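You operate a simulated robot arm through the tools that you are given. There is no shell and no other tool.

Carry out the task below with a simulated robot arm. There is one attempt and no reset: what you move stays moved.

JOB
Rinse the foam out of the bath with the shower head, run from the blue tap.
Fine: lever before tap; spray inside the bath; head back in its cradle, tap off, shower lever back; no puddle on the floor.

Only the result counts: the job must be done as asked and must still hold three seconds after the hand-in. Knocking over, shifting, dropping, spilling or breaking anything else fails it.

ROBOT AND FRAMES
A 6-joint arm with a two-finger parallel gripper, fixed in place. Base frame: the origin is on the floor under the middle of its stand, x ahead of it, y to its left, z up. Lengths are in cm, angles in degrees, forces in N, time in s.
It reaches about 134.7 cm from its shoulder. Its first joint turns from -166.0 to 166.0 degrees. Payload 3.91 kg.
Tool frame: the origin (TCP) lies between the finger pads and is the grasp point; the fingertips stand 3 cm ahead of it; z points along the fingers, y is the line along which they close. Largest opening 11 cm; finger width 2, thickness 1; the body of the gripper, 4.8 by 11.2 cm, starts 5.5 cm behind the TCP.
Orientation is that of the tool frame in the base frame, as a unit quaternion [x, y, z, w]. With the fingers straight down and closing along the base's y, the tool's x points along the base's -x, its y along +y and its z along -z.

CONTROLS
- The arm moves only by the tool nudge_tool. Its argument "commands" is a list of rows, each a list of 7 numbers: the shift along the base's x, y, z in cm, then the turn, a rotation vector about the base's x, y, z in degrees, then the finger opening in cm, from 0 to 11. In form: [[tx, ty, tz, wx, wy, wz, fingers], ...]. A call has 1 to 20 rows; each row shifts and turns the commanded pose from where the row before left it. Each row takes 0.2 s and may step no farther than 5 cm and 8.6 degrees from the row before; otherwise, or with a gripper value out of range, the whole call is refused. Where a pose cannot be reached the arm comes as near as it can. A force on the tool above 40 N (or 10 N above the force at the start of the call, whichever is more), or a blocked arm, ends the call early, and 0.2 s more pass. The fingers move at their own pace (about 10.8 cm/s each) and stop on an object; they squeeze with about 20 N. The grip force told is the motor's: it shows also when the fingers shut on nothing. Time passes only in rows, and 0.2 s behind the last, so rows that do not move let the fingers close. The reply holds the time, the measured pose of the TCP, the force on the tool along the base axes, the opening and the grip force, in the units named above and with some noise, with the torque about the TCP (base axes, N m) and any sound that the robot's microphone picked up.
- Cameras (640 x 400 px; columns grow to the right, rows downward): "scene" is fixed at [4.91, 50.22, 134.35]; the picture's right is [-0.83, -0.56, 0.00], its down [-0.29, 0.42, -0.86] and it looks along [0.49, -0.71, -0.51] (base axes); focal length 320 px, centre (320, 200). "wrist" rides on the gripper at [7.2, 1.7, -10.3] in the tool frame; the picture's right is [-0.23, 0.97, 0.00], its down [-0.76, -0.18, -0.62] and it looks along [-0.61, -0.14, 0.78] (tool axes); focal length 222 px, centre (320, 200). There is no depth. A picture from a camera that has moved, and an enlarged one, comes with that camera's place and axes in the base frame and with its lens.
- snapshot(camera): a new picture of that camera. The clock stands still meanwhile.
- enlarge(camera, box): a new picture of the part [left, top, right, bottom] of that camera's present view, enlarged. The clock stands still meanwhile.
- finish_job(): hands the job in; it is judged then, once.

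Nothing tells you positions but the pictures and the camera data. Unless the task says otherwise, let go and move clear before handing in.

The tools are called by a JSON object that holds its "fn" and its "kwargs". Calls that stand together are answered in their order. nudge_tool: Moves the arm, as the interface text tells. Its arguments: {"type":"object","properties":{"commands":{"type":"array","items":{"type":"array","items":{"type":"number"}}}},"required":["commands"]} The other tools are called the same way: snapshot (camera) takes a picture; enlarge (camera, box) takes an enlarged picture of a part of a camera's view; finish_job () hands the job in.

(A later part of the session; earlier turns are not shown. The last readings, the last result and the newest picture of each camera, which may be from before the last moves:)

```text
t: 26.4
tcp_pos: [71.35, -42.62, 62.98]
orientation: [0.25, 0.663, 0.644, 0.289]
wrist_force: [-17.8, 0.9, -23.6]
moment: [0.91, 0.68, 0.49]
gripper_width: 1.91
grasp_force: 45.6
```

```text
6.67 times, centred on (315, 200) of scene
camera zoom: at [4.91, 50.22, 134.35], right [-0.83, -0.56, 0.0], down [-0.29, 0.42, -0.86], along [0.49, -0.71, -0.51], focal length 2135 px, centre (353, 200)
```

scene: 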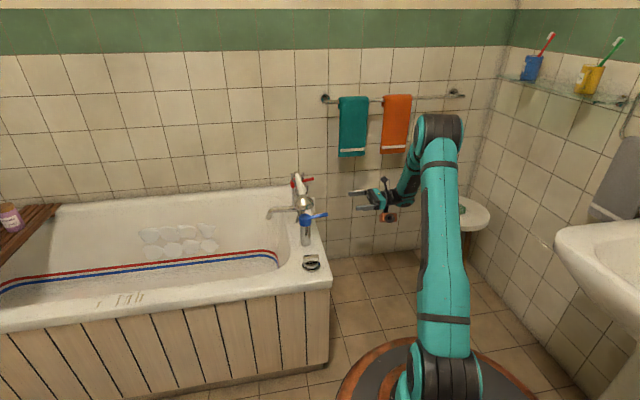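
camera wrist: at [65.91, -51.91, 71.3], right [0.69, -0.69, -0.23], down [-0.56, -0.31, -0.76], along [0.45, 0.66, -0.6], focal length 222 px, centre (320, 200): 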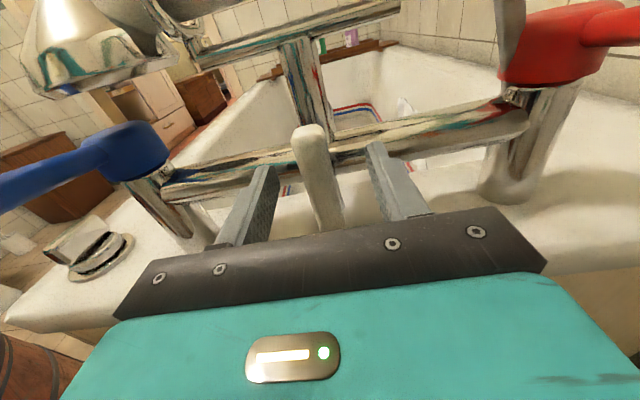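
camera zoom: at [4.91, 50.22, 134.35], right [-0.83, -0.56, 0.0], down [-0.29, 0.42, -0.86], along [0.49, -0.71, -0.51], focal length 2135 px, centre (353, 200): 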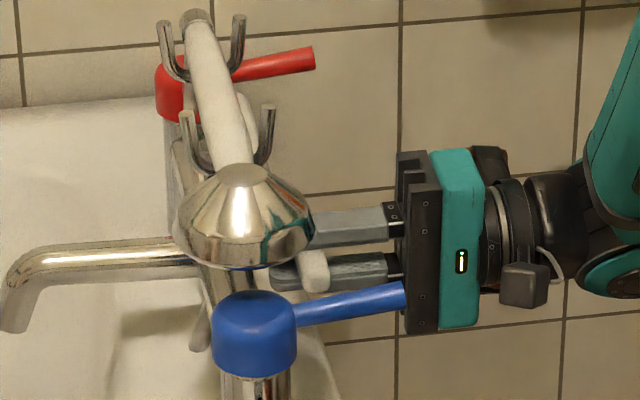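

The torque jumps past 90°, so the lever is at its end stop, lying horizontal. I relax, open and back straight out.

{"fn": "nudge_tool", "kwargs": {"commands": [[0, 0, 0, 2, 2, 0, 0], [0, 0, 0, 0, 0, 0, 4], [0, 0, 0, 0, 0, 0, 5], [-2, -2, 0, 0, 0, 0, 5], [-3, -3, 0, 0, 0, 0, 5], [-3, -3, 0, 0, 0, 0, 5], [-3, -3, 0, 0, 0, 0, 5], [0, 0, 0, 0, 0, 0, 5]]}}

{"fn": "snapshot", "kwargs": {"camera": "scene"}}

{"fn": "enlarge", "kwargs": {"camera": "scene", "box": [280, 170, 350, 230]}}

{"fn": "snapshot", "kwargs": {"camera": "wrist"}}

```text
t: 28.2
tcp_pos: [60.26, -53.68, 62.95]
orientation: [0.267, 0.656, 0.651, 0.274]
wrist_force: [0.3, -0.2, -0.3]
moment: [0.02, 0.0, -0.02]
gripper_width: 4.99
grasp_force: 0.0
```

```text
taken
```

scene: 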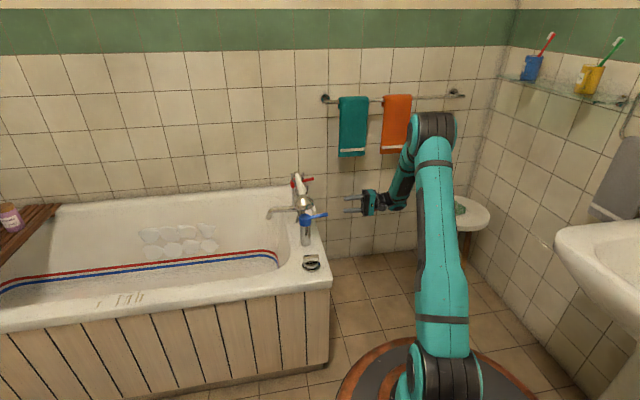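

```text
6.67 times, centred on (315, 200) of scene
camera zoom: at [4.91, 50.22, 134.35], right [-0.83, -0.56, 0.0], down [-0.29, 0.42, -0.86], along [0.49, -0.71, -0.51], focal length 2135 px, centre (353, 200)
```

zoom: 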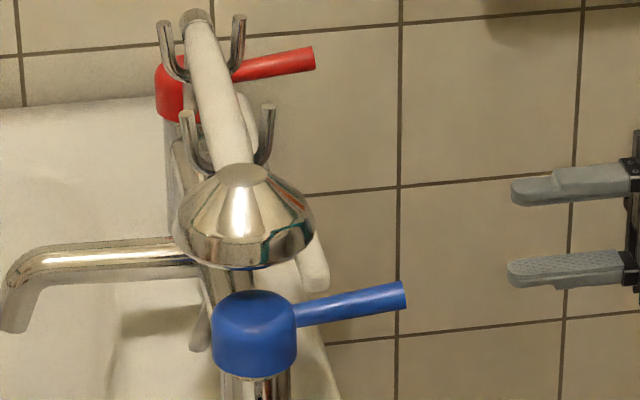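

```text
taken
camera wrist: at [47.93, -55.83, 64.69], right [0.16, -0.15, 0.98], down [0.1, -0.98, -0.17], along [0.98, 0.12, -0.14], focal length 222 px, centre (320, 200)
```

wrist: 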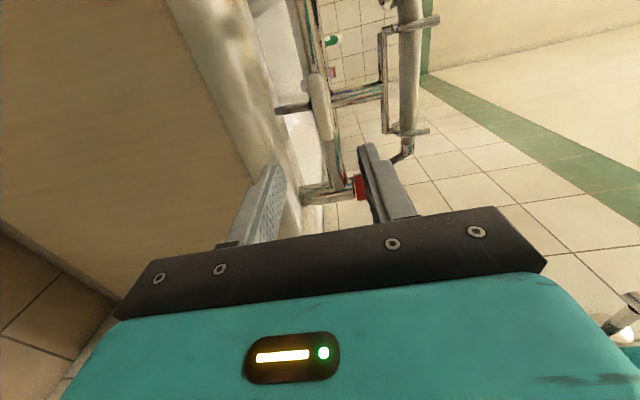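

The lever now lies horizontal, toward the blue tap side. I'll look closer at the handset, forks and tail from this side.

{"fn": "enlarge", "kwargs": {"camera": "wrist", "box": [260, 0, 480, 220]}}

```text
1.82 times, centred on (370, 110) of wrist
camera zoom: at [47.93, -55.83, 64.69], right [0.16, -0.15, 0.98], down [0.1, -0.98, -0.17], along [0.98, 0.12, -0.14], focal length 404 px, centre (229, 364)
```

zoom: 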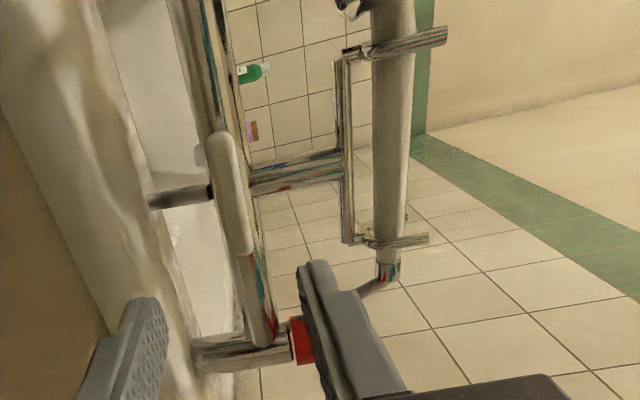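

There is a bent piece at the handset's tail that may be a hose. I raise the hand, turn the fingers down aligned to the handset, and look again from above.

{"fn": "nudge_tool", "kwargs": {"commands": [[0, 0, 4.5, 0, 0, 0, 6], [0, 0, 4.5, 0, 0, 0, 8], [0, 0, 4.5, 0, 0, 0, 8], [0, 0, 4.5, 0, 0, 0, 8], [0, 0, 4.5, 0, 0, 0, 8], [0, 0, 4.5, 0, 0, 0, 8], [0, 0, 4.5, -5.785, 5.785, 0, 8], [0, 0, 3, -5.785, 5.785, 0, 8], [0, 0, 0, -5.785, 5.785, 0, 8], [0, 0, 0, 0, 0, 0, 8]]}}

{"fn": "snapshot", "kwargs": {"camera": "wrist"}}

```text
t: 30.4
tcp_pos: [60.44, -53.82, 97.69]
orientation: [0.317, 0.781, 0.496, 0.209]
wrist_force: [0.1, -0.1, 0.0]
moment: [-0.02, -0.01, -0.02]
gripper_width: 8.03
grasp_force: 0.0
```

```text
taken
camera wrist: at [49.15, -54.77, 103.49], right [0.44, 0.14, 0.89], down [0.09, -0.99, 0.11], along [0.89, 0.03, -0.45], focal length 222 px, centre (320, 200)
```

wrist: 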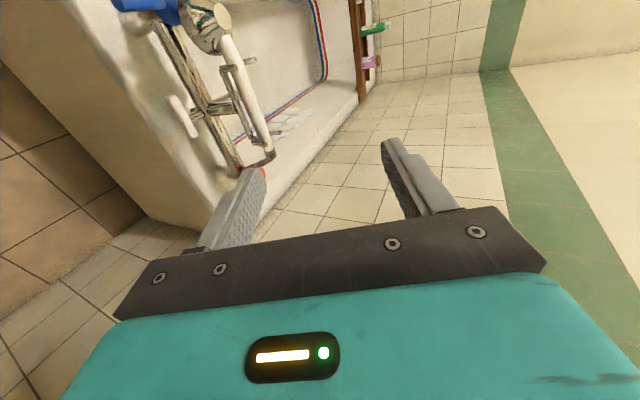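

{"fn": "enlarge", "kwargs": {"camera": "wrist", "box": [130, 0, 330, 180]}}

{"fn": "enlarge", "kwargs": {"camera": "wrist", "box": [200, 110, 300, 190]}}

```text
2.22 times, centred on (230, 90) of wrist
camera zoom: at [49.15, -54.77, 103.49], right [0.44, 0.14, 0.89], down [0.09, -0.99, 0.11], along [0.89, 0.03, -0.45], focal length 494 px, centre (520, 444)
```

zoom: 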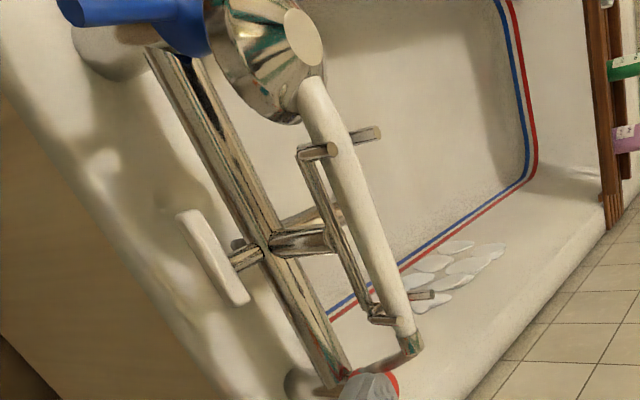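

```text
5.00 times, centred on (250, 150) of wrist
camera zoom: at [49.15, -54.77, 103.49], right [0.44, 0.14, 0.89], down [0.09, -0.99, 0.11], along [0.89, 0.03, -0.45], focal length 1111 px, centre (670, 450)
```

zoom: 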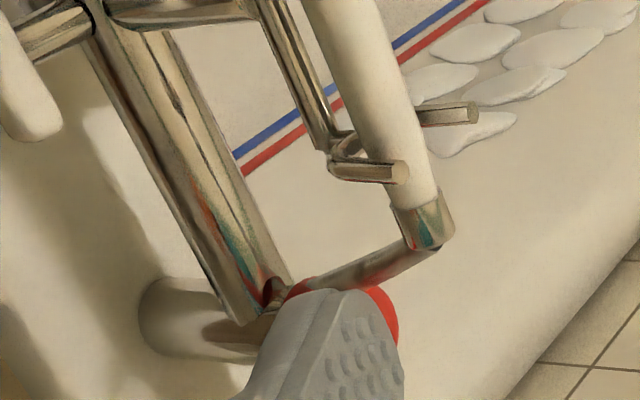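

A hose does run from the handset's tail down behind the red tap, so I will watch for pull on it. I finish turning the fingers down and go above the handset's middle.

{"fn": "nudge_tool", "kwargs": {"commands": [[2.2, 1.6, 0, -5.785, 5.785, 0, 8], [2.2, 1.6, 0, -5.785, 5.785, 0, 8], [2.2, 1.6, 0, -5.785, 5.785, 0, 8], [2.2, 1.6, 0, -5.785, 5.785, 0, 8], [2.2, 1.6, 0, -5.785, 5.785, 0, 8], [2.0, 1.5, 0, -5.785, 5.785, 0, 8], [2.0, 1.5, 0, -5.785, 5.785, 0, 8], [1.7, 1.5, 0, -5.785, 5.785, 0, 8], [0, 0, 0, 0, 0, 0, 8]]}}

{"fn": "snapshot", "kwargs": {"camera": "wrist"}}

{"fn": "snapshot", "kwargs": {"camera": "scene"}}

```text
t: 32.4
tcp_pos: [77.08, -41.13, 97.56]
orientation: [0.377, 0.926, -0.002, -0.002]
wrist_force: [0.0, -0.9, -0.1]
moment: [0.03, -0.01, 0.0]
gripper_width: 7.99
grasp_force: 0.0
```

```text
taken
camera wrist: at [73.3, -34.87, 107.98], right [0.84, 0.54, -0.01], down [0.43, -0.66, 0.62], along [0.33, -0.53, -0.78], focal length 222 px, centre (320, 200)
```

wrist: 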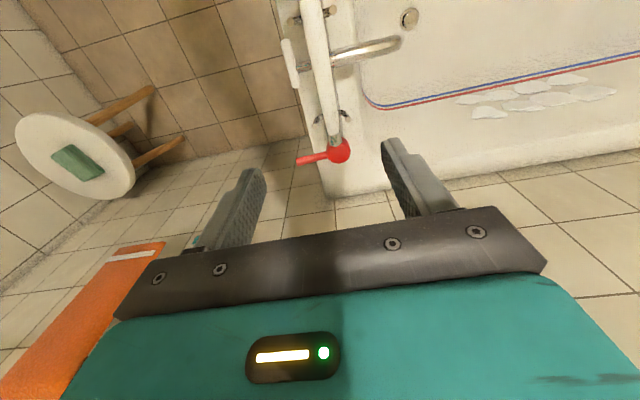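

```text
taken
```

scene: 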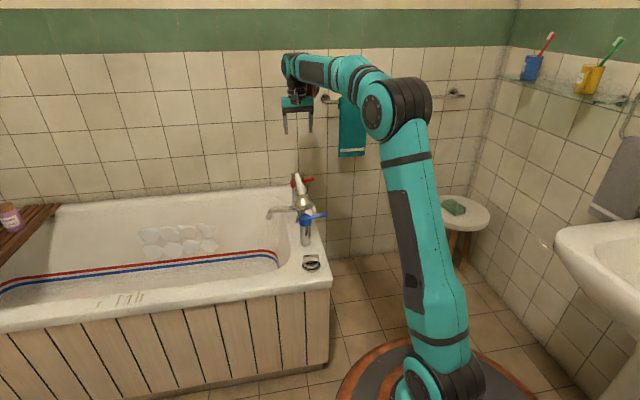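

{"fn": "enlarge", "kwargs": {"camera": "wrist", "box": [275, 0, 415, 170]}}

{"fn": "enlarge", "kwargs": {"camera": "wrist", "box": [290, 90, 370, 170]}}

{"fn": "enlarge", "kwargs": {"camera": "wrist", "box": [360, 0, 640, 175]}}

```text
2.35 times, centred on (345, 85) of wrist
camera zoom: at [73.3, -34.87, 107.98], right [0.84, 0.54, -0.01], down [0.43, -0.66, 0.62], along [0.33, -0.53, -0.78], focal length 523 px, centre (261, 471)
```

zoom: 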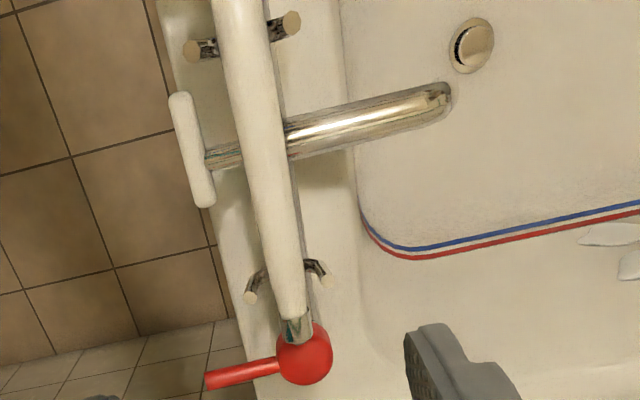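

```text
5.00 times, centred on (330, 130) of wrist
camera zoom: at [73.3, -34.87, 107.98], right [0.84, 0.54, -0.01], down [0.43, -0.66, 0.62], along [0.33, -0.53, -0.78], focal length 1111 px, centre (270, 550)
```

zoom: 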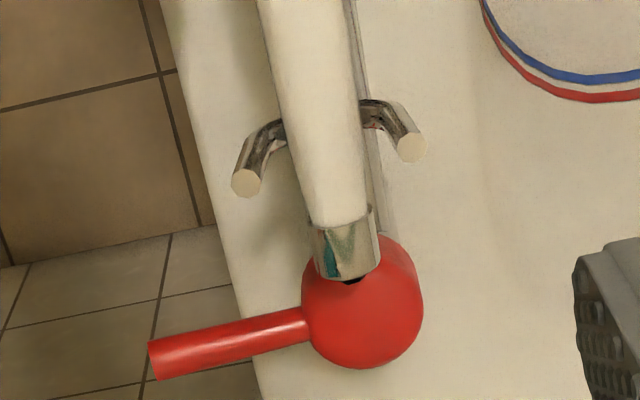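

```text
2.29 times, centred on (500, 88) of wrist
camera zoom: at [73.3, -34.87, 107.98], right [0.84, 0.54, -0.01], down [0.43, -0.66, 0.62], along [0.33, -0.53, -0.78], focal length 508 px, centre (-91, 457)
```

zoom: 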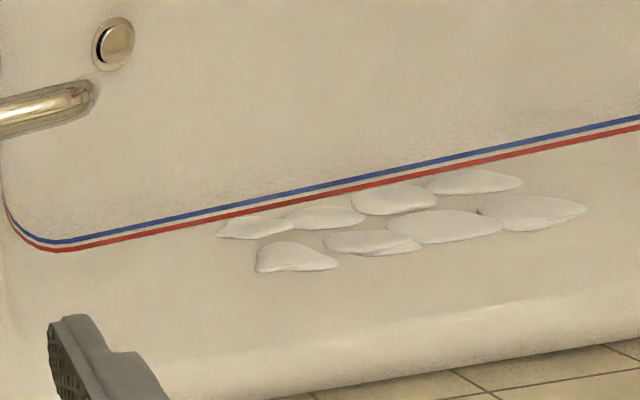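

Foam patches triangulate to the far wall (e2≈70–98 along the bath, z≈30–40). I now descend over the handset's middle, stopping just above it to check alignment.

{"fn": "nudge_tool", "kwargs": {"commands": [[0, 0.4, -4, 0, 0, -0.7, 7], [0, 0.4, -4, 0, 0, 0, 6], [0, 0.4, -4, 0, 0, 0, 6], [0, 0.3, -4, 0, 0, 0, 6], [0, 0, 0, 0, 0, 0, 6]]}}

{"fn": "snapshot", "kwargs": {"camera": "wrist"}}

{"fn": "enlarge", "kwargs": {"camera": "scene", "box": [250, 120, 370, 230]}}

```text
t: 33.6
tcp_pos: [77.03, -39.69, 81.45]
orientation: [0.383, 0.924, -0.002, -0.002]
wrist_force: [0.6, -0.4, 1.1]
moment: [-0.02, -0.02, 0.03]
gripper_width: 6.0
grasp_force: 0.0
```

```text
taken
camera wrist: at [73.23, -33.31, 91.9], right [0.85, 0.53, -0.01], down [0.42, -0.66, 0.62], along [0.33, -0.53, -0.78], focal length 222 px, centre (320, 200)
```

wrist: 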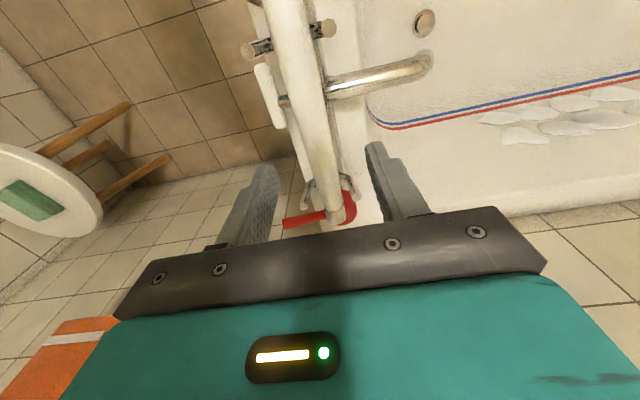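

```text
3.64 times, centred on (310, 175) of scene
camera zoom: at [4.91, 50.22, 134.35], right [-0.83, -0.56, 0.0], down [-0.29, 0.42, -0.86], along [0.49, -0.71, -0.51], focal length 1164 px, centre (356, 291)
```

zoom: 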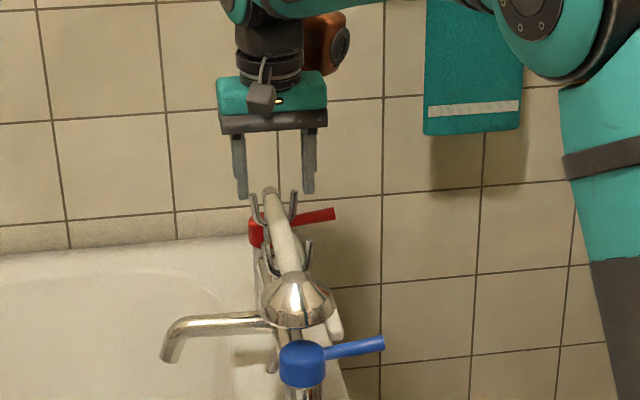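

The fingers straddle the handle evenly. I lower to the handle axis and close.

{"fn": "nudge_tool", "kwargs": {"commands": [[-0.05, -0.05, -3.6, 0, 0, 0, 6], [-0.05, -0.05, -3.5, 0, 0, 0, 6], [0, 0, 0, 0, 0, 0, 6], [0, 0, 0, 0, 0, 0, 4]]}}

{"fn": "enlarge", "kwargs": {"camera": "scene", "box": [260, 140, 350, 230]}}

{"fn": "snapshot", "kwargs": {"camera": "wrist"}}

```text
t: 34.6
tcp_pos: [76.82, -39.66, 74.52]
orientation: [0.382, 0.924, -0.001, -0.002]
wrist_force: [-0.4, 0.2, -0.9]
moment: [0.0, 0.02, 0.01]
gripper_width: 4.0
grasp_force: 0.1
```

```text
4.44 times, centred on (305, 185) of scene
camera zoom: at [4.91, 50.22, 134.35], right [-0.83, -0.56, 0.0], down [-0.29, 0.42, -0.86], along [0.49, -0.71, -0.51], focal length 1423 px, centre (387, 267)
```

zoom: 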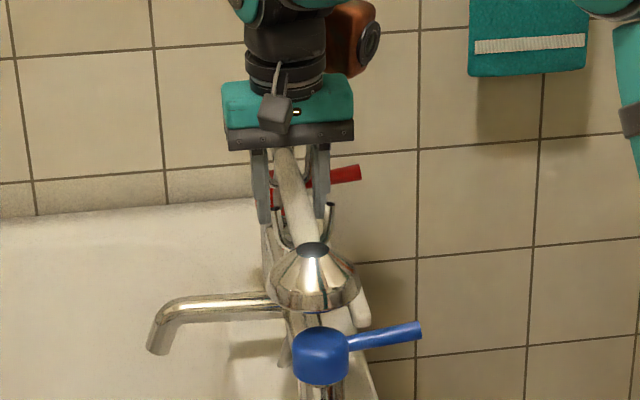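

```text
taken
camera wrist: at [73.12, -33.36, 84.88], right [0.85, 0.53, -0.01], down [0.42, -0.66, 0.62], along [0.33, -0.53, -0.78], focal length 222 px, centre (320, 200)
```

wrist: 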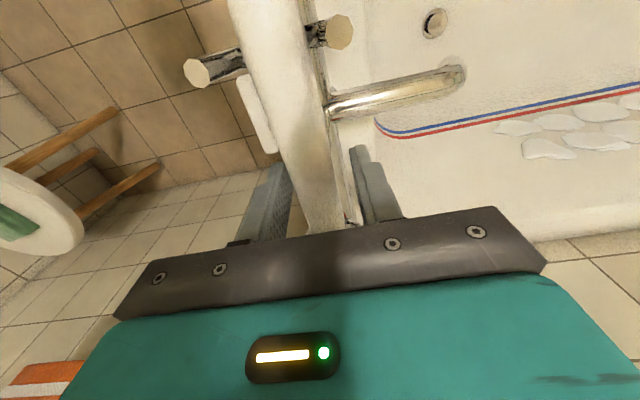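

The handle is between the pads. I close and note this pose for putting it back.

{"fn": "nudge_tool", "kwargs": {"commands": [[0, 0, 0, 0, 0, 0, 2], [0, 0, 0, 0, 0, 0, 0], [0, 0, 0, 0, 0, 0, 0], [0, 0, 0, 0, 0, 0, 0]]}}

{"fn": "enlarge", "kwargs": {"camera": "scene", "box": [260, 140, 350, 230]}}

```text
t: 35.6
tcp_pos: [76.87, -39.76, 74.45]
orientation: [0.383, 0.924, -0.002, -0.002]
wrist_force: [-5.0, -2.7, -0.6]
moment: [-0.08, 0.13, -0.04]
gripper_width: 2.64
grasp_force: 20.1
```

```text
4.44 times, centred on (305, 185) of scene
camera zoom: at [4.91, 50.22, 134.35], right [-0.83, -0.56, 0.0], down [-0.29, 0.42, -0.86], along [0.49, -0.71, -0.51], focal length 1423 px, centre (387, 267)
```

zoom: 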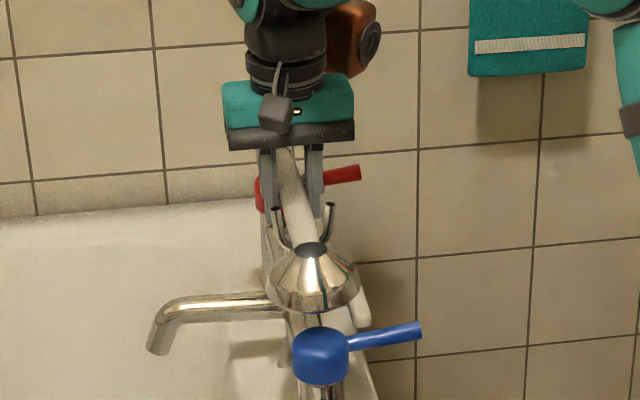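

Gripped (2.6 cm handle). I lift slowly straight up and watch weight and droop.

{"fn": "nudge_tool", "kwargs": {"commands": [[0, 0, 1, 0, 0, 0, 0], [0, 0, 1, 0, 0, 0, 0], [0, 0, 0, 0, 0, 0, 0]]}}

{"fn": "enlarge", "kwargs": {"camera": "scene", "box": [260, 140, 350, 230]}}

```text
t: 36.4
tcp_pos: [76.97, -39.62, 76.44]
orientation: [0.382, 0.924, -0.002, -0.002]
wrist_force: [-0.1, 0.6, -2.0]
moment: [-0.07, -0.05, -0.01]
gripper_width: 2.63
grasp_force: 19.7
```

```text
4.44 times, centred on (305, 185) of scene
camera zoom: at [4.91, 50.22, 134.35], right [-0.83, -0.56, 0.0], down [-0.29, 0.42, -0.86], along [0.49, -0.71, -0.51], focal length 1423 px, centre (387, 267)
```

zoom: 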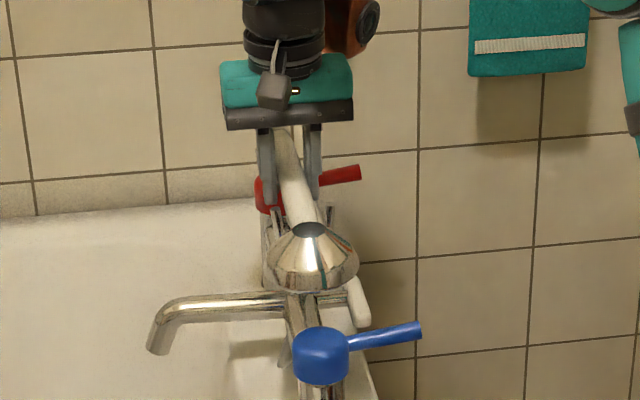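

The handset is light (2 N) and holds level in the grip. I lift it clear of the forks, then swing it so the head points over the bath while the fingers come to the outer side of the blue tap.

{"fn": "nudge_tool", "kwargs": {"commands": [[0, 0, 3, 0, 0, 0, 0], [0, 0, 4, 0, 0, 0, 0], [0, 0, 4.5, 0, 0, 0, 0], [0, 0, 0, 0, 0, 0, 0]]}}

{"fn": "enlarge", "kwargs": {"camera": "scene", "box": [240, 90, 380, 230]}}

```text
t: 37.4
tcp_pos: [77.0, -39.87, 88.06]
orientation: [0.383, 0.924, -0.002, -0.002]
wrist_force: [0.3, -0.3, -2.7]
moment: [-0.02, -0.04, -0.01]
gripper_width: 2.63
grasp_force: 20.1
```

```text
2.86 times, centred on (310, 160) of scene
camera zoom: at [4.91, 50.22, 134.35], right [-0.83, -0.56, 0.0], down [-0.29, 0.42, -0.86], along [0.49, -0.71, -0.51], focal length 915 px, centre (349, 314)
```

zoom: 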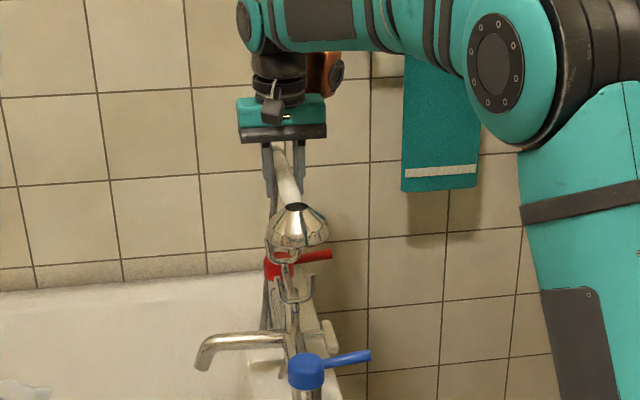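

Lifted clear; the hose hangs behind from the tail. Now the swing with the yaw of -90° at this height.

{"fn": "nudge_tool", "kwargs": {"commands": [[-1.8, 1.03, 0, 0, 0, -8.18, 0], [-1.8, 1.03, 0, 0, 0, -8.18, 0], [-1.8, 1.03, 0, 0, 0, -8.18, 0], [-1.8, 1.03, 0, 0, 0, -8.18, 0], [-1.8, 1.03, 0, 0, 0, -8.18, 0], [-1.8, 1.03, 0, 0, 0, -8.18, 0], [-1.8, 1.03, 0, 0, 0, -8.18, 0], [-1.8, 1.03, 0, 0, 0, -8.18, 0], [-1.8, 1.03, 0, 0, 0, -8.18, 0], [-1.8, 1.03, 0, 0, 0, -8.18, 0], [-1.8, 1.03, 0, 0, 0, -8.2, 0], [0, 0, 0, 0, 0, 0, 0]]}}

{"fn": "snapshot", "kwargs": {"camera": "scene"}}

{"fn": "snapshot", "kwargs": {"camera": "wrist"}}

```text
t: 40.0
tcp_pos: [57.07, -28.46, 88.06]
orientation: [0.924, 0.383, -0.001, -0.002]
wrist_force: [0.1, 0.3, -3.2]
moment: [-0.09, 0.04, 0.01]
gripper_width: 2.66
grasp_force: 20.3
```

```text
taken
```

scene: 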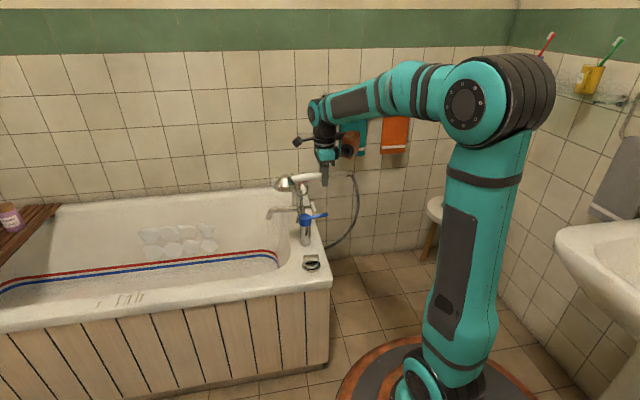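

```text
taken
camera wrist: at [63.56, -24.54, 98.3], right [0.53, -0.85, -0.01], down [-0.66, -0.42, 0.62], along [-0.53, -0.32, -0.78], focal length 222 px, centre (320, 200)
```

wrist: 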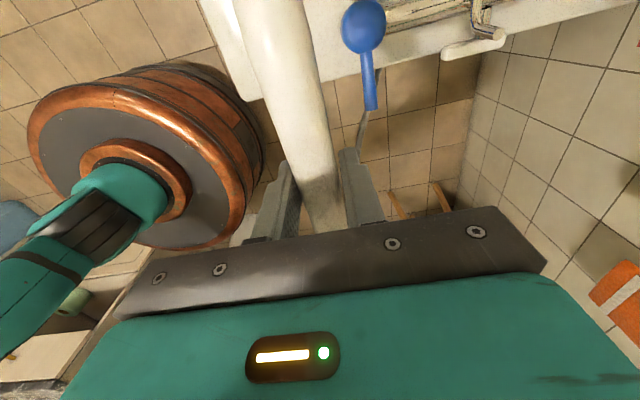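

The handset now points over the bath with the hose trailing outside. I check its posture, then tilt 35° so the spray will lean into the bath.

{"fn": "enlarge", "kwargs": {"camera": "scene", "box": [250, 130, 380, 260]}}

{"fn": "nudge_tool", "kwargs": {"commands": [[0.4, -0.4, 0, 4.95, -4.95, 0, 0], [0.4, -0.4, 0, 4.95, -4.95, 0, 0], [0.4, -0.4, 0, 4.95, -4.95, 0, 0], [0.4, -0.4, 0, 4.95, -4.95, 0, 0], [0.4, -0.4, 0, 4.95, -4.95, 0, 0], [0, 0, 0, 0, 0, 0, 0]]}}

{"fn": "enlarge", "kwargs": {"camera": "scene", "box": [250, 130, 380, 260]}}

{"fn": "snapshot", "kwargs": {"camera": "wrist"}}

```text
3.08 times, centred on (315, 195) of scene
camera zoom: at [4.91, 50.22, 134.35], right [-0.83, -0.56, 0.0], down [-0.29, 0.42, -0.86], along [0.49, -0.71, -0.51], focal length 985 px, centre (335, 215)
```

zoom: 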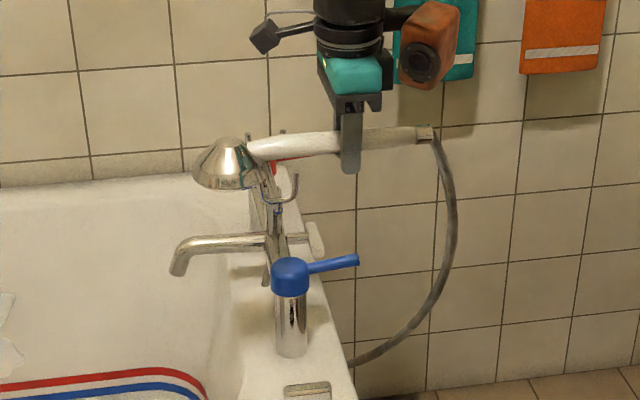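

```text
t: 41.4
tcp_pos: [59.09, -30.39, 88.0]
orientation: [0.88, 0.366, 0.279, -0.119]
wrist_force: [-0.1, 0.6, -2.3]
moment: [-0.05, 0.02, 0.01]
gripper_width: 2.66
grasp_force: 20.0
```

```text
3.08 times, centred on (315, 195) of scene
camera zoom: at [4.91, 50.22, 134.35], right [-0.83, -0.56, 0.0], down [-0.29, 0.42, -0.86], along [0.49, -0.71, -0.51], focal length 985 px, centre (335, 215)
```

zoom: 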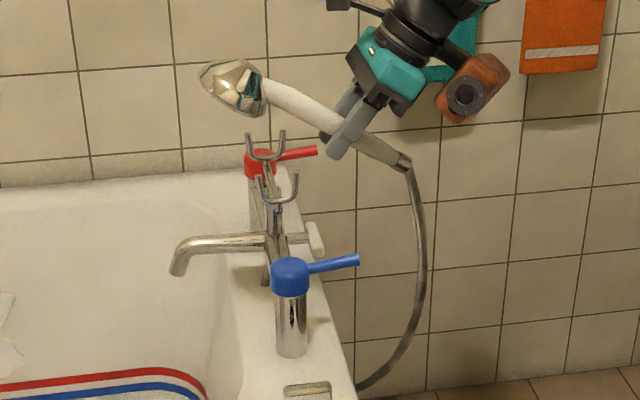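

```text
taken
camera wrist: at [60.44, -31.67, 100.64], right [0.56, -0.82, -0.13], down [-0.82, -0.57, 0.07], along [-0.14, 0.07, -0.99], focal length 222 px, centre (320, 200)
```

wrist: 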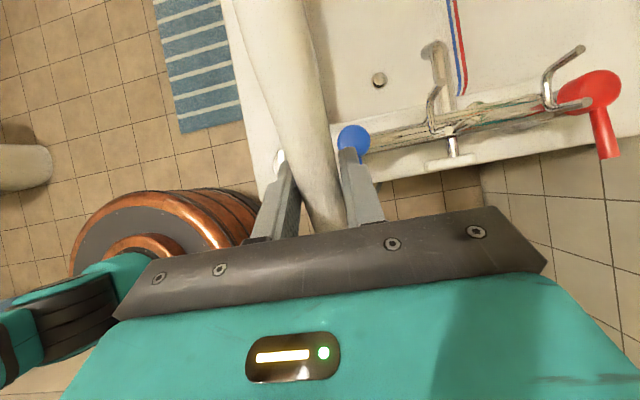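

The bell faces down and into the bath as wanted. I shift to the near-corner side of the blue handle and lower the fingers beside it.

{"fn": "nudge_tool", "kwargs": {"commands": [[-1.2, 1.2, 0, 0, 0, 0, 0], [-1.2, 1.2, -3, 0, 0, 0, 0], [0, 0, -4, 0, 0, 0, 0], [0, 0, -4, 0, 0, 0, 0], [0, 0, -3.5, 0, 0, 0, 0], [0, 0, 0, 0, 0, 0, 0]]}}

{"fn": "enlarge", "kwargs": {"camera": "scene", "box": [250, 130, 380, 260]}}

{"fn": "snapshot", "kwargs": {"camera": "wrist"}}

```text
t: 42.8
tcp_pos: [56.66, -28.07, 73.46]
orientation: [0.881, 0.366, 0.277, -0.118]
wrist_force: [-0.1, -0.9, -2.7]
moment: [-0.06, 0.02, 0.0]
gripper_width: 2.65
grasp_force: 19.8
```

```text
3.08 times, centred on (315, 195) of scene
camera zoom: at [4.91, 50.22, 134.35], right [-0.83, -0.56, 0.0], down [-0.29, 0.42, -0.86], along [0.49, -0.71, -0.51], focal length 985 px, centre (335, 215)
```

zoom: 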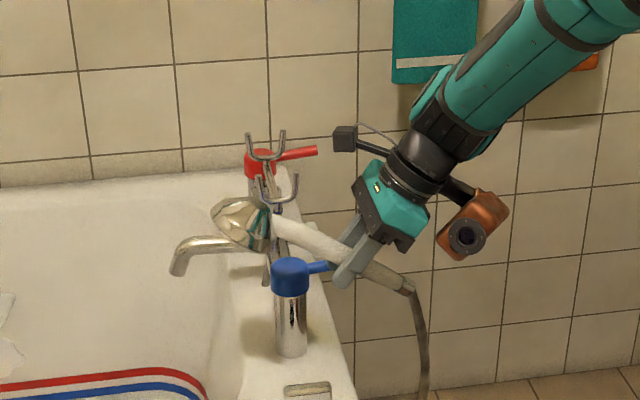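

```text
taken
camera wrist: at [57.96, -29.3, 86.1], right [0.56, -0.82, -0.13], down [-0.82, -0.57, 0.07], along [-0.14, 0.07, -0.99], focal length 222 px, centre (320, 200)
```

wrist: 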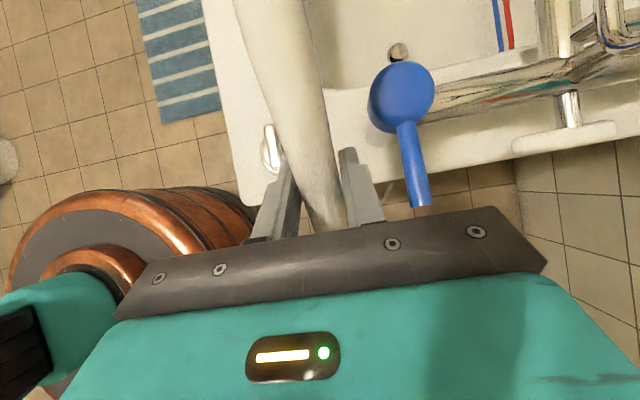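

The fingers are beside the blue handle with about 3 cm gap. I lower to handle height and push gently toward the mixer, watching force.

{"fn": "nudge_tool", "kwargs": {"commands": [[0, 0, -2.7, 0, 0, 0, 0], [0.9, -0.9, 0, 0, 0, 0, 0], [0.9, -0.9, 0, 0, 0, 0, 0], [0.3, -0.3, 0, 0, 0, 0, 0], [0, 0, 0, 0, 0, 0, 0]]}}

{"fn": "snapshot", "kwargs": {"camera": "wrist"}}

```text
t: 44.0
tcp_pos: [58.82, -30.27, 70.73]
orientation: [0.881, 0.366, 0.278, -0.117]
wrist_force: [-0.4, -0.3, -2.3]
moment: [-0.05, 0.04, -0.03]
gripper_width: 2.62
grasp_force: 20.1
```

```text
taken
camera wrist: at [60.1, -31.41, 83.4], right [0.56, -0.82, -0.14], down [-0.82, -0.57, 0.07], along [-0.14, 0.07, -0.99], focal length 222 px, centre (320, 200)
```

wrist: 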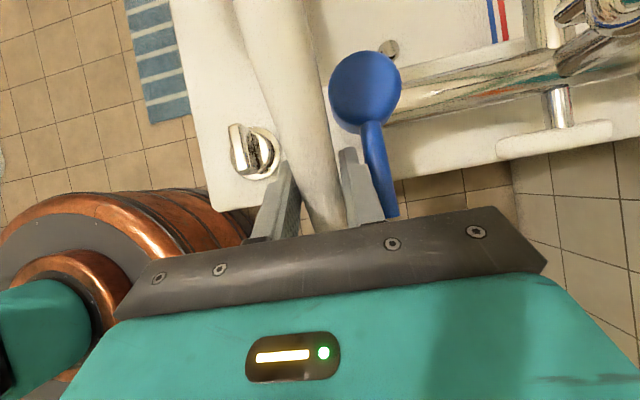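

Just about in contact. I push in small steps of about 0.5 cm.

{"fn": "nudge_tool", "kwargs": {"commands": [[0.35, -0.35, 0, 0, 0, 0, 0], [0.35, -0.35, 0, 0, 0, 0, 0], [0.35, -0.35, 0, 0, 0, 0, 0]]}}

{"fn": "snapshot", "kwargs": {"camera": "wrist"}}

{"fn": "enlarge", "kwargs": {"camera": "scene", "box": [250, 130, 380, 260]}}

```text
t: 44.7
tcp_pos: [59.31, -30.64, 70.84]
orientation: [0.88, 0.368, 0.277, -0.121]
wrist_force: [-19.1, 10.2, 11.2]
moment: [0.15, 0.24, 0.08]
gripper_width: 2.61
grasp_force: 20.2
stopped in row 3: the force on the tool passed its limit at 50 N (the readings are from after the stop); the commanded pose is now the measured one
```

```text
taken
camera wrist: at [60.56, -31.88, 83.41], right [0.56, -0.81, -0.14], down [-0.81, -0.57, 0.07], along [-0.14, 0.07, -0.99], focal length 222 px, centre (320, 200)
```

wrist: 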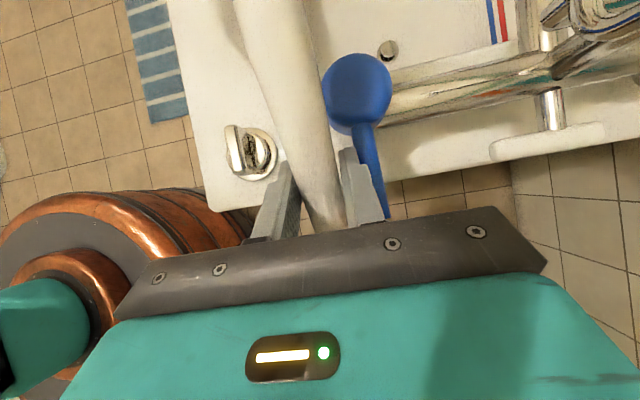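

```text
3.08 times, centred on (315, 195) of scene
camera zoom: at [4.91, 50.22, 134.35], right [-0.83, -0.56, 0.0], down [-0.29, 0.42, -0.86], along [0.49, -0.71, -0.51], focal length 985 px, centre (335, 215)
```

zoom: 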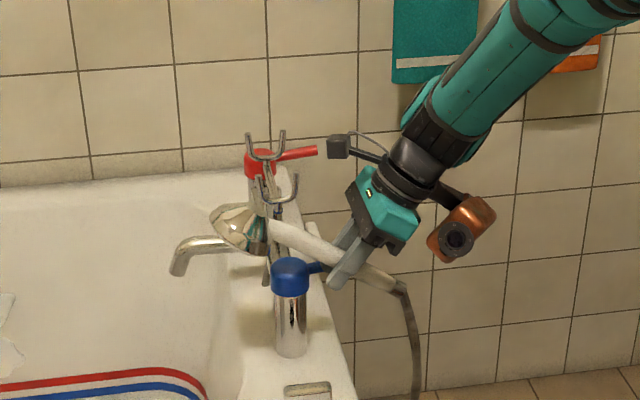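

Pushing this way meets a hard stop, so the tap must open the other way (handle toward the near corner). I back off, rise over the handle, move to its mixer side with a slight yaw to keep the head away from the forks.

{"fn": "nudge_tool", "kwargs": {"commands": [[-0.5, 0.5, 0, 0, 0, 0, 0], [0, 0, 3.7, 0, 0, 0, 0], [0, 0, 3.7, 0, 0, 0, 0], [2.1, -2.1, 0, 0, 0, 6, 0], [2.1, -2.1, 0, 0, 0, 6, 0], [1.7, -1.7, 0, 0, 0, 0, 0], [0, 0, 0, 0, 0, 0, 0]]}}

{"fn": "snapshot", "kwargs": {"camera": "wrist"}}

{"fn": "enlarge", "kwargs": {"camera": "scene", "box": [250, 110, 380, 240]}}

```text
t: 46.3
tcp_pos: [64.68, -36.11, 78.12]
orientation: [0.837, 0.456, 0.262, -0.148]
wrist_force: [0.0, 0.2, -2.1]
moment: [-0.05, 0.04, 0.0]
gripper_width: 2.65
grasp_force: 20.2
```

```text
taken
camera wrist: at [66.35, -37.06, 90.76], right [0.72, -0.68, -0.14], down [-0.68, -0.73, 0.07], along [-0.15, 0.04, -0.99], focal length 222 px, centre (320, 200)
```

wrist: 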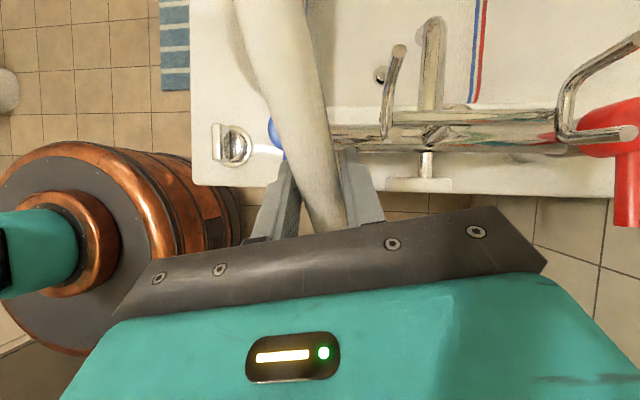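

```text
3.08 times, centred on (315, 175) of scene
camera zoom: at [4.91, 50.22, 134.35], right [-0.83, -0.56, 0.0], down [-0.29, 0.42, -0.86], along [0.49, -0.71, -0.51], focal length 985 px, centre (335, 277)
```

zoom: 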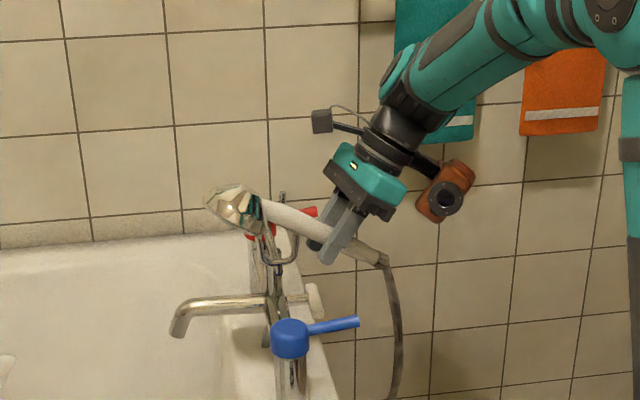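

Positioned on the mixer side of the handle. I lower the fingers beside it.

{"fn": "nudge_tool", "kwargs": {"commands": [[0, 0, -3.7, 0, 0, 0, 0], [0, 0, -3.7, 0, 0, 0, 0], [0, 0, 0, 0, 0, 0, 0]]}}

{"fn": "snapshot", "kwargs": {"camera": "wrist"}}

{"fn": "enlarge", "kwargs": {"camera": "scene", "box": [250, 130, 380, 260]}}

```text
t: 47.1
tcp_pos: [64.71, -36.19, 70.76]
orientation: [0.837, 0.456, 0.263, -0.149]
wrist_force: [-0.4, -0.2, -3.3]
moment: [-0.05, 0.02, -0.02]
gripper_width: 2.66
grasp_force: 19.6
```

```text
taken
camera wrist: at [66.32, -37.13, 83.35], right [0.72, -0.68, -0.14], down [-0.68, -0.73, 0.07], along [-0.15, 0.04, -0.99], focal length 222 px, centre (320, 200)
```

wrist: 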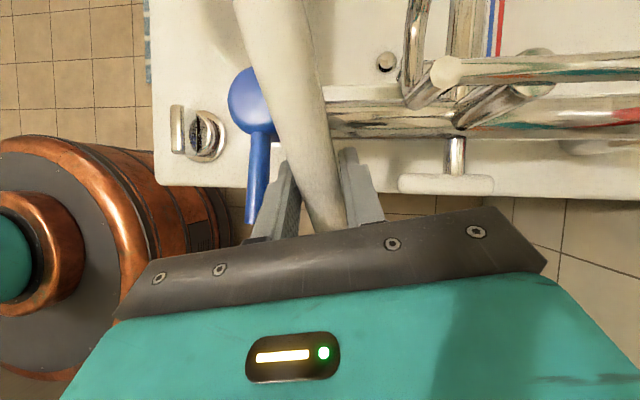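

```text
3.08 times, centred on (315, 195) of scene
camera zoom: at [4.91, 50.22, 134.35], right [-0.83, -0.56, 0.0], down [-0.29, 0.42, -0.86], along [0.49, -0.71, -0.51], focal length 985 px, centre (335, 215)
```

zoom: 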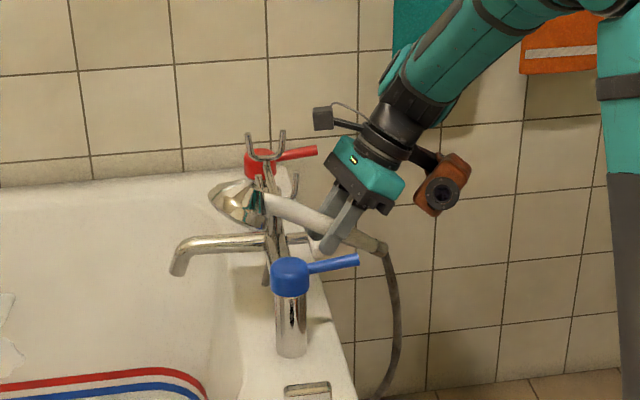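

The fingers stand next to the handle; the bell aims into the bath. I push the handle toward the near corner in small steps.

{"fn": "nudge_tool", "kwargs": {"commands": [[-0.5, 0.5, 0, 0, 0, 0, 0], [-0.5, 0.5, 0, 0, 0, 0, 0], [-0.4, 0.4, 0, 0, 0, 0, 0], [-0.4, 0.4, 0, 0, 0, 0, 0], [-0.4, 0.4, 0, 0, 0, 0, 0]]}}

{"fn": "snapshot", "kwargs": {"camera": "wrist"}}

{"fn": "enlarge", "kwargs": {"camera": "scene", "box": [250, 130, 380, 260]}}

```text
t: 48.3
tcp_pos: [62.57, -33.93, 70.63]
orientation: [0.837, 0.456, 0.263, -0.149]
wrist_force: [0.7, 0.0, -1.3]
moment: [-0.04, 0.05, 0.0]
gripper_width: 2.67
grasp_force: 20.3
```

```text
taken
camera wrist: at [64.16, -34.88, 83.34], right [0.72, -0.68, -0.14], down [-0.68, -0.73, 0.07], along [-0.15, 0.04, -0.99], focal length 222 px, centre (320, 200)
```

wrist: 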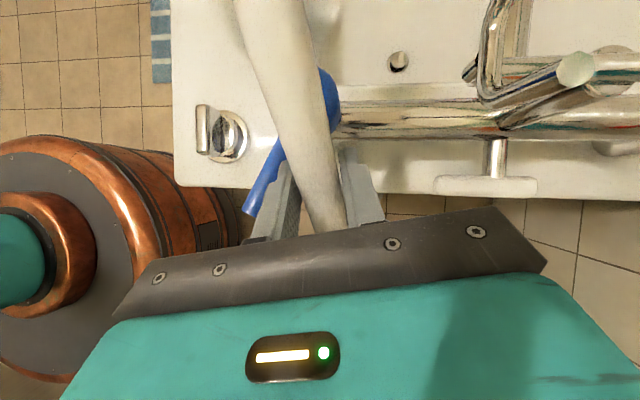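

```text
3.08 times, centred on (315, 195) of scene
camera zoom: at [4.91, 50.22, 134.35], right [-0.83, -0.56, 0.0], down [-0.29, 0.42, -0.86], along [0.49, -0.71, -0.51], focal length 985 px, centre (335, 215)
```

zoom: 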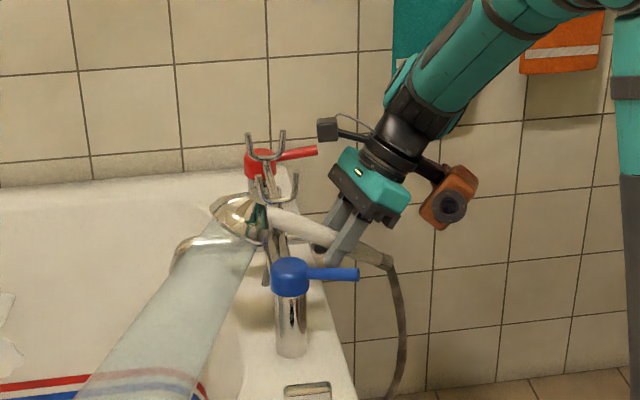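

Water is running: the spray leaves the bell and goes down into the bath. I check the full view.

{"fn": "snapshot", "kwargs": {"camera": "scene"}}

{"fn": "enlarge", "kwargs": {"camera": "scene", "box": [100, 170, 340, 330]}}

```text
taken
```

scene: 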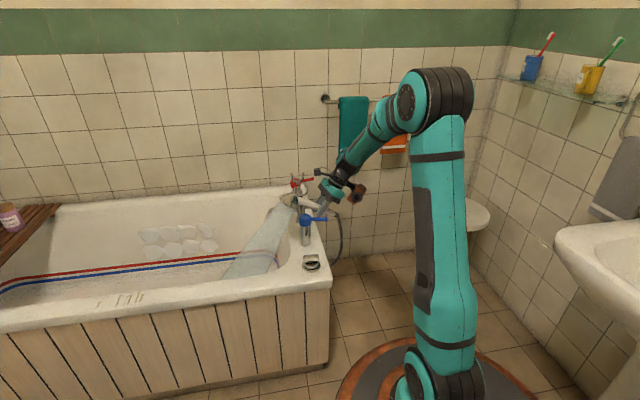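

```text
2.50 times, centred on (220, 250) of scene
camera zoom: at [4.91, 50.22, 134.35], right [-0.83, -0.56, 0.0], down [-0.29, 0.42, -0.86], along [0.49, -0.71, -0.51], focal length 801 px, centre (570, 75)
```

zoom: 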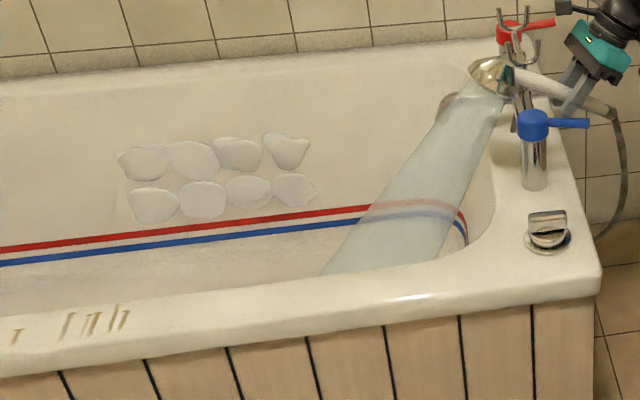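

The spray is a straight narrow cone landing on the bath floor. I open the tap a little more, then lift away toward the middle of the bath.

{"fn": "nudge_tool", "kwargs": {"commands": [[-0.4, 0.4, 0, 0, 0, 0, 0], [-0.4, 0.4, 0, 0, 0, 0, 0], [-0.4, 0.4, 0, 0, 0, 0, 0], [0, 0, 0, 0, 0, 0, 0]]}}

{"fn": "snapshot", "kwargs": {"camera": "wrist"}}

{"fn": "enlarge", "kwargs": {"camera": "scene", "box": [100, 170, 340, 330]}}

```text
t: 49.3
tcp_pos: [61.38, -32.68, 70.68]
orientation: [0.837, 0.457, 0.262, -0.149]
wrist_force: [0.6, 0.7, -1.7]
moment: [-0.06, 0.06, -0.05]
gripper_width: 2.66
grasp_force: 20.2
```

```text
taken
camera wrist: at [62.9, -33.72, 83.28], right [0.72, -0.68, -0.14], down [-0.68, -0.73, 0.07], along [-0.15, 0.04, -0.99], focal length 222 px, centre (320, 200)
```

wrist: 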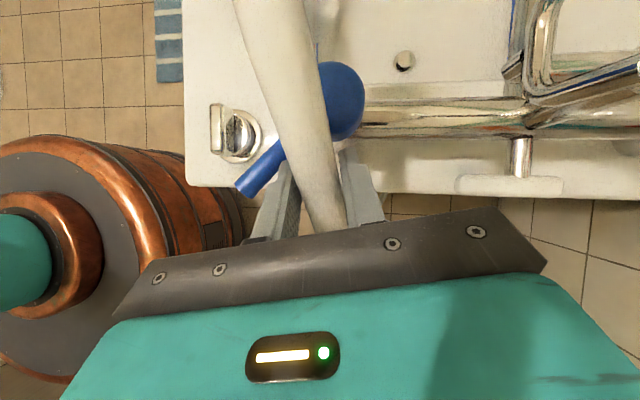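

```text
2.50 times, centred on (220, 250) of scene
camera zoom: at [4.91, 50.22, 134.35], right [-0.83, -0.56, 0.0], down [-0.29, 0.42, -0.86], along [0.49, -0.71, -0.51], focal length 801 px, centre (570, 75)
```

zoom: 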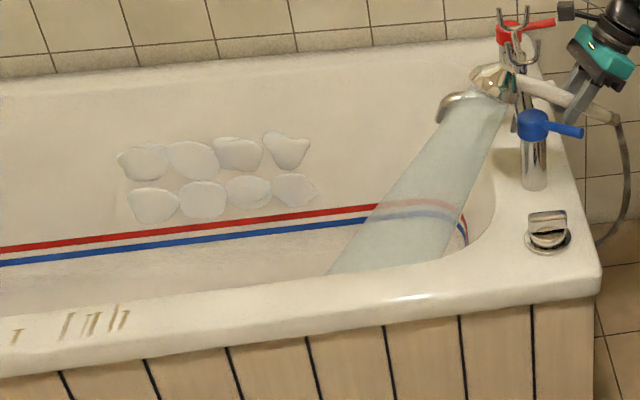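

The tap is now well open (~40°). I lift straight up off the handle, then carry the head along the bath, turning the spray gradually toward the foam on the far wall while it stays inside the bath.

{"fn": "nudge_tool", "kwargs": {"commands": [[0, 0, 4, 0, 0, 0, 0], [0, 0, 4.5, 0, 0, 0, 0], [3.2, 3.2, 1, -5.5, -3.1, -2.67, 0], [3.5, 3.5, 0, -5.5, -3.1, -2.67, 0], [3.5, 3.5, 0, -5.5, -3.1, -2.67, 0], [0, 0, 0, 0, 0, 0, 0]]}}

{"fn": "snapshot", "kwargs": {"camera": "scene"}}

```text
t: 50.7
tcp_pos: [71.6, -22.39, 80.12]
orientation: [0.855, 0.44, 0.272, 0.03]
wrist_force: [-0.1, -0.3, -2.8]
moment: [-0.09, 0.02, 0.02]
gripper_width: 2.64
grasp_force: 19.9
```

```text
taken
```

scene: 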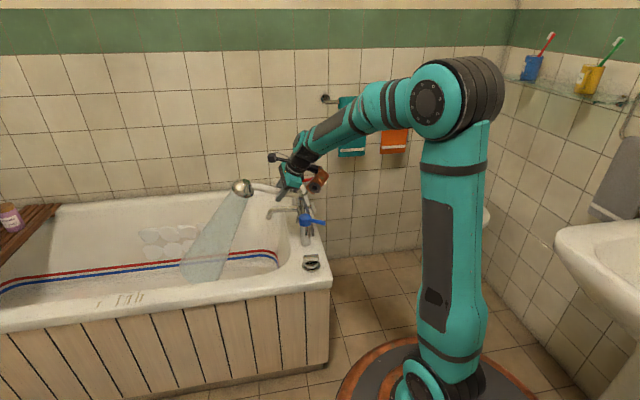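

The spray stays well inside the bath. I continue toward the working position above the middle of the bath, finishing the turn toward the foam.

{"fn": "nudge_tool", "kwargs": {"commands": [[3.93, 0.61, -1.3, -5.5, -3.1, -2.67, 0], [3.93, 0.61, -1.3, -5.5, -3.1, -2.67, 0], [3.93, 0.61, -1.3, -5.5, -3.1, -2.67, 0], [3.93, 0.61, -1.3, 0, 0, 0, 0], [0, 0, 0, 0, 0, 0, 0]]}}

{"fn": "snapshot", "kwargs": {"camera": "scene"}}

{"fn": "enlarge", "kwargs": {"camera": "scene", "box": [60, 160, 340, 330]}}

```text
t: 51.9
tcp_pos: [87.27, -20.15, 74.88]
orientation: [0.846, 0.411, 0.27, 0.206]
wrist_force: [0.1, -0.1, -1.7]
moment: [-0.07, 0.08, 0.0]
gripper_width: 2.64
grasp_force: 20.7
```

```text
taken
```

scene: 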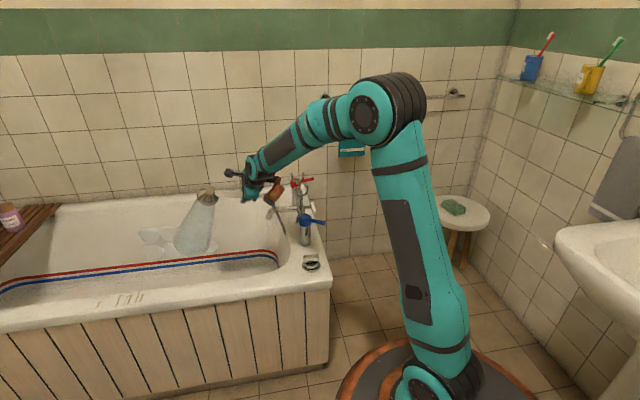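

```text
2.29 times, centred on (200, 245) of scene
camera zoom: at [4.91, 50.22, 134.35], right [-0.83, -0.56, 0.0], down [-0.29, 0.42, -0.86], along [0.49, -0.71, -0.51], focal length 732 px, centre (594, 97)
```

zoom: 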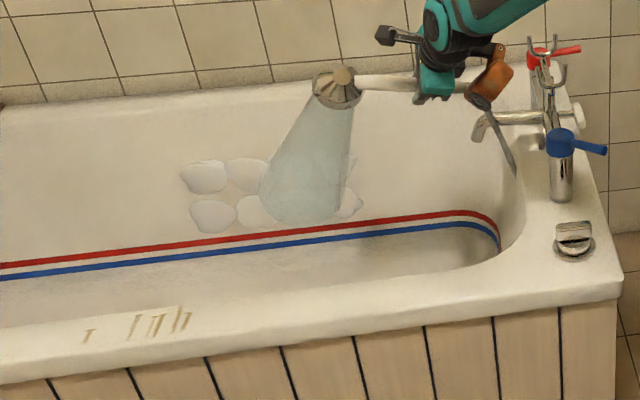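

The spray lands on the right-hand part of the foam. I hold for a second to see how fast foam goes.

{"fn": "nudge_tool", "kwargs": {"commands": [[0, 0, 0, 0, 0, 0, 0], [0, 0, 0, 0, 0, 0, 0], [0, 0, 0, 0, 0, 0, 0], [0, 0, 0, 0, 0, 0, 0], [0, 0, 0, 0, 0, 0, 0]]}}

{"fn": "enlarge", "kwargs": {"camera": "scene", "box": [100, 180, 260, 280]}}

{"fn": "snapshot", "kwargs": {"camera": "wrist"}}

```text
t: 53.1
tcp_pos: [87.44, -20.22, 75.01]
orientation: [0.846, 0.41, 0.27, 0.206]
wrist_force: [-0.6, 0.5, -1.4]
moment: [-0.04, 0.06, 0.02]
gripper_width: 2.67
grasp_force: 20.0
```

```text
4.00 times, centred on (180, 230) of scene
camera zoom: at [4.91, 50.22, 134.35], right [-0.83, -0.56, 0.0], down [-0.29, 0.42, -0.86], along [0.49, -0.71, -0.51], focal length 1281 px, centre (880, 80)
```

zoom: 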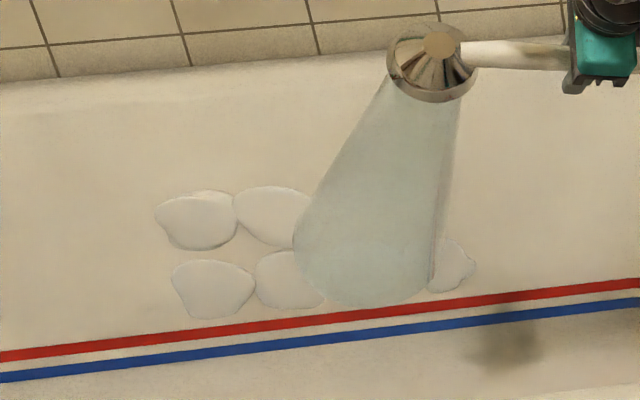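

```text
taken
camera wrist: at [85.68, -13.95, 85.98], right [0.45, -0.75, 0.49], down [-0.89, -0.43, 0.16], along [0.09, -0.51, -0.86], focal length 222 px, centre (320, 200)
```

wrist: 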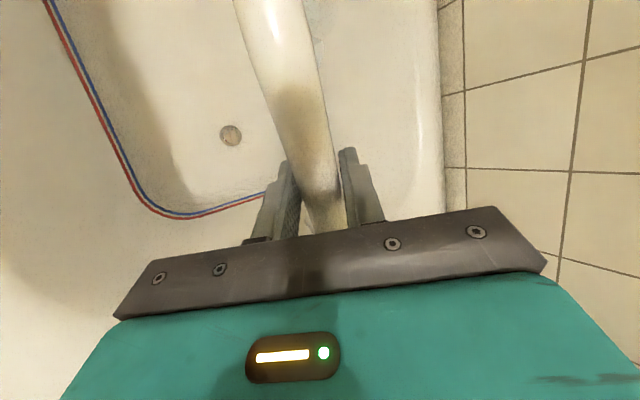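

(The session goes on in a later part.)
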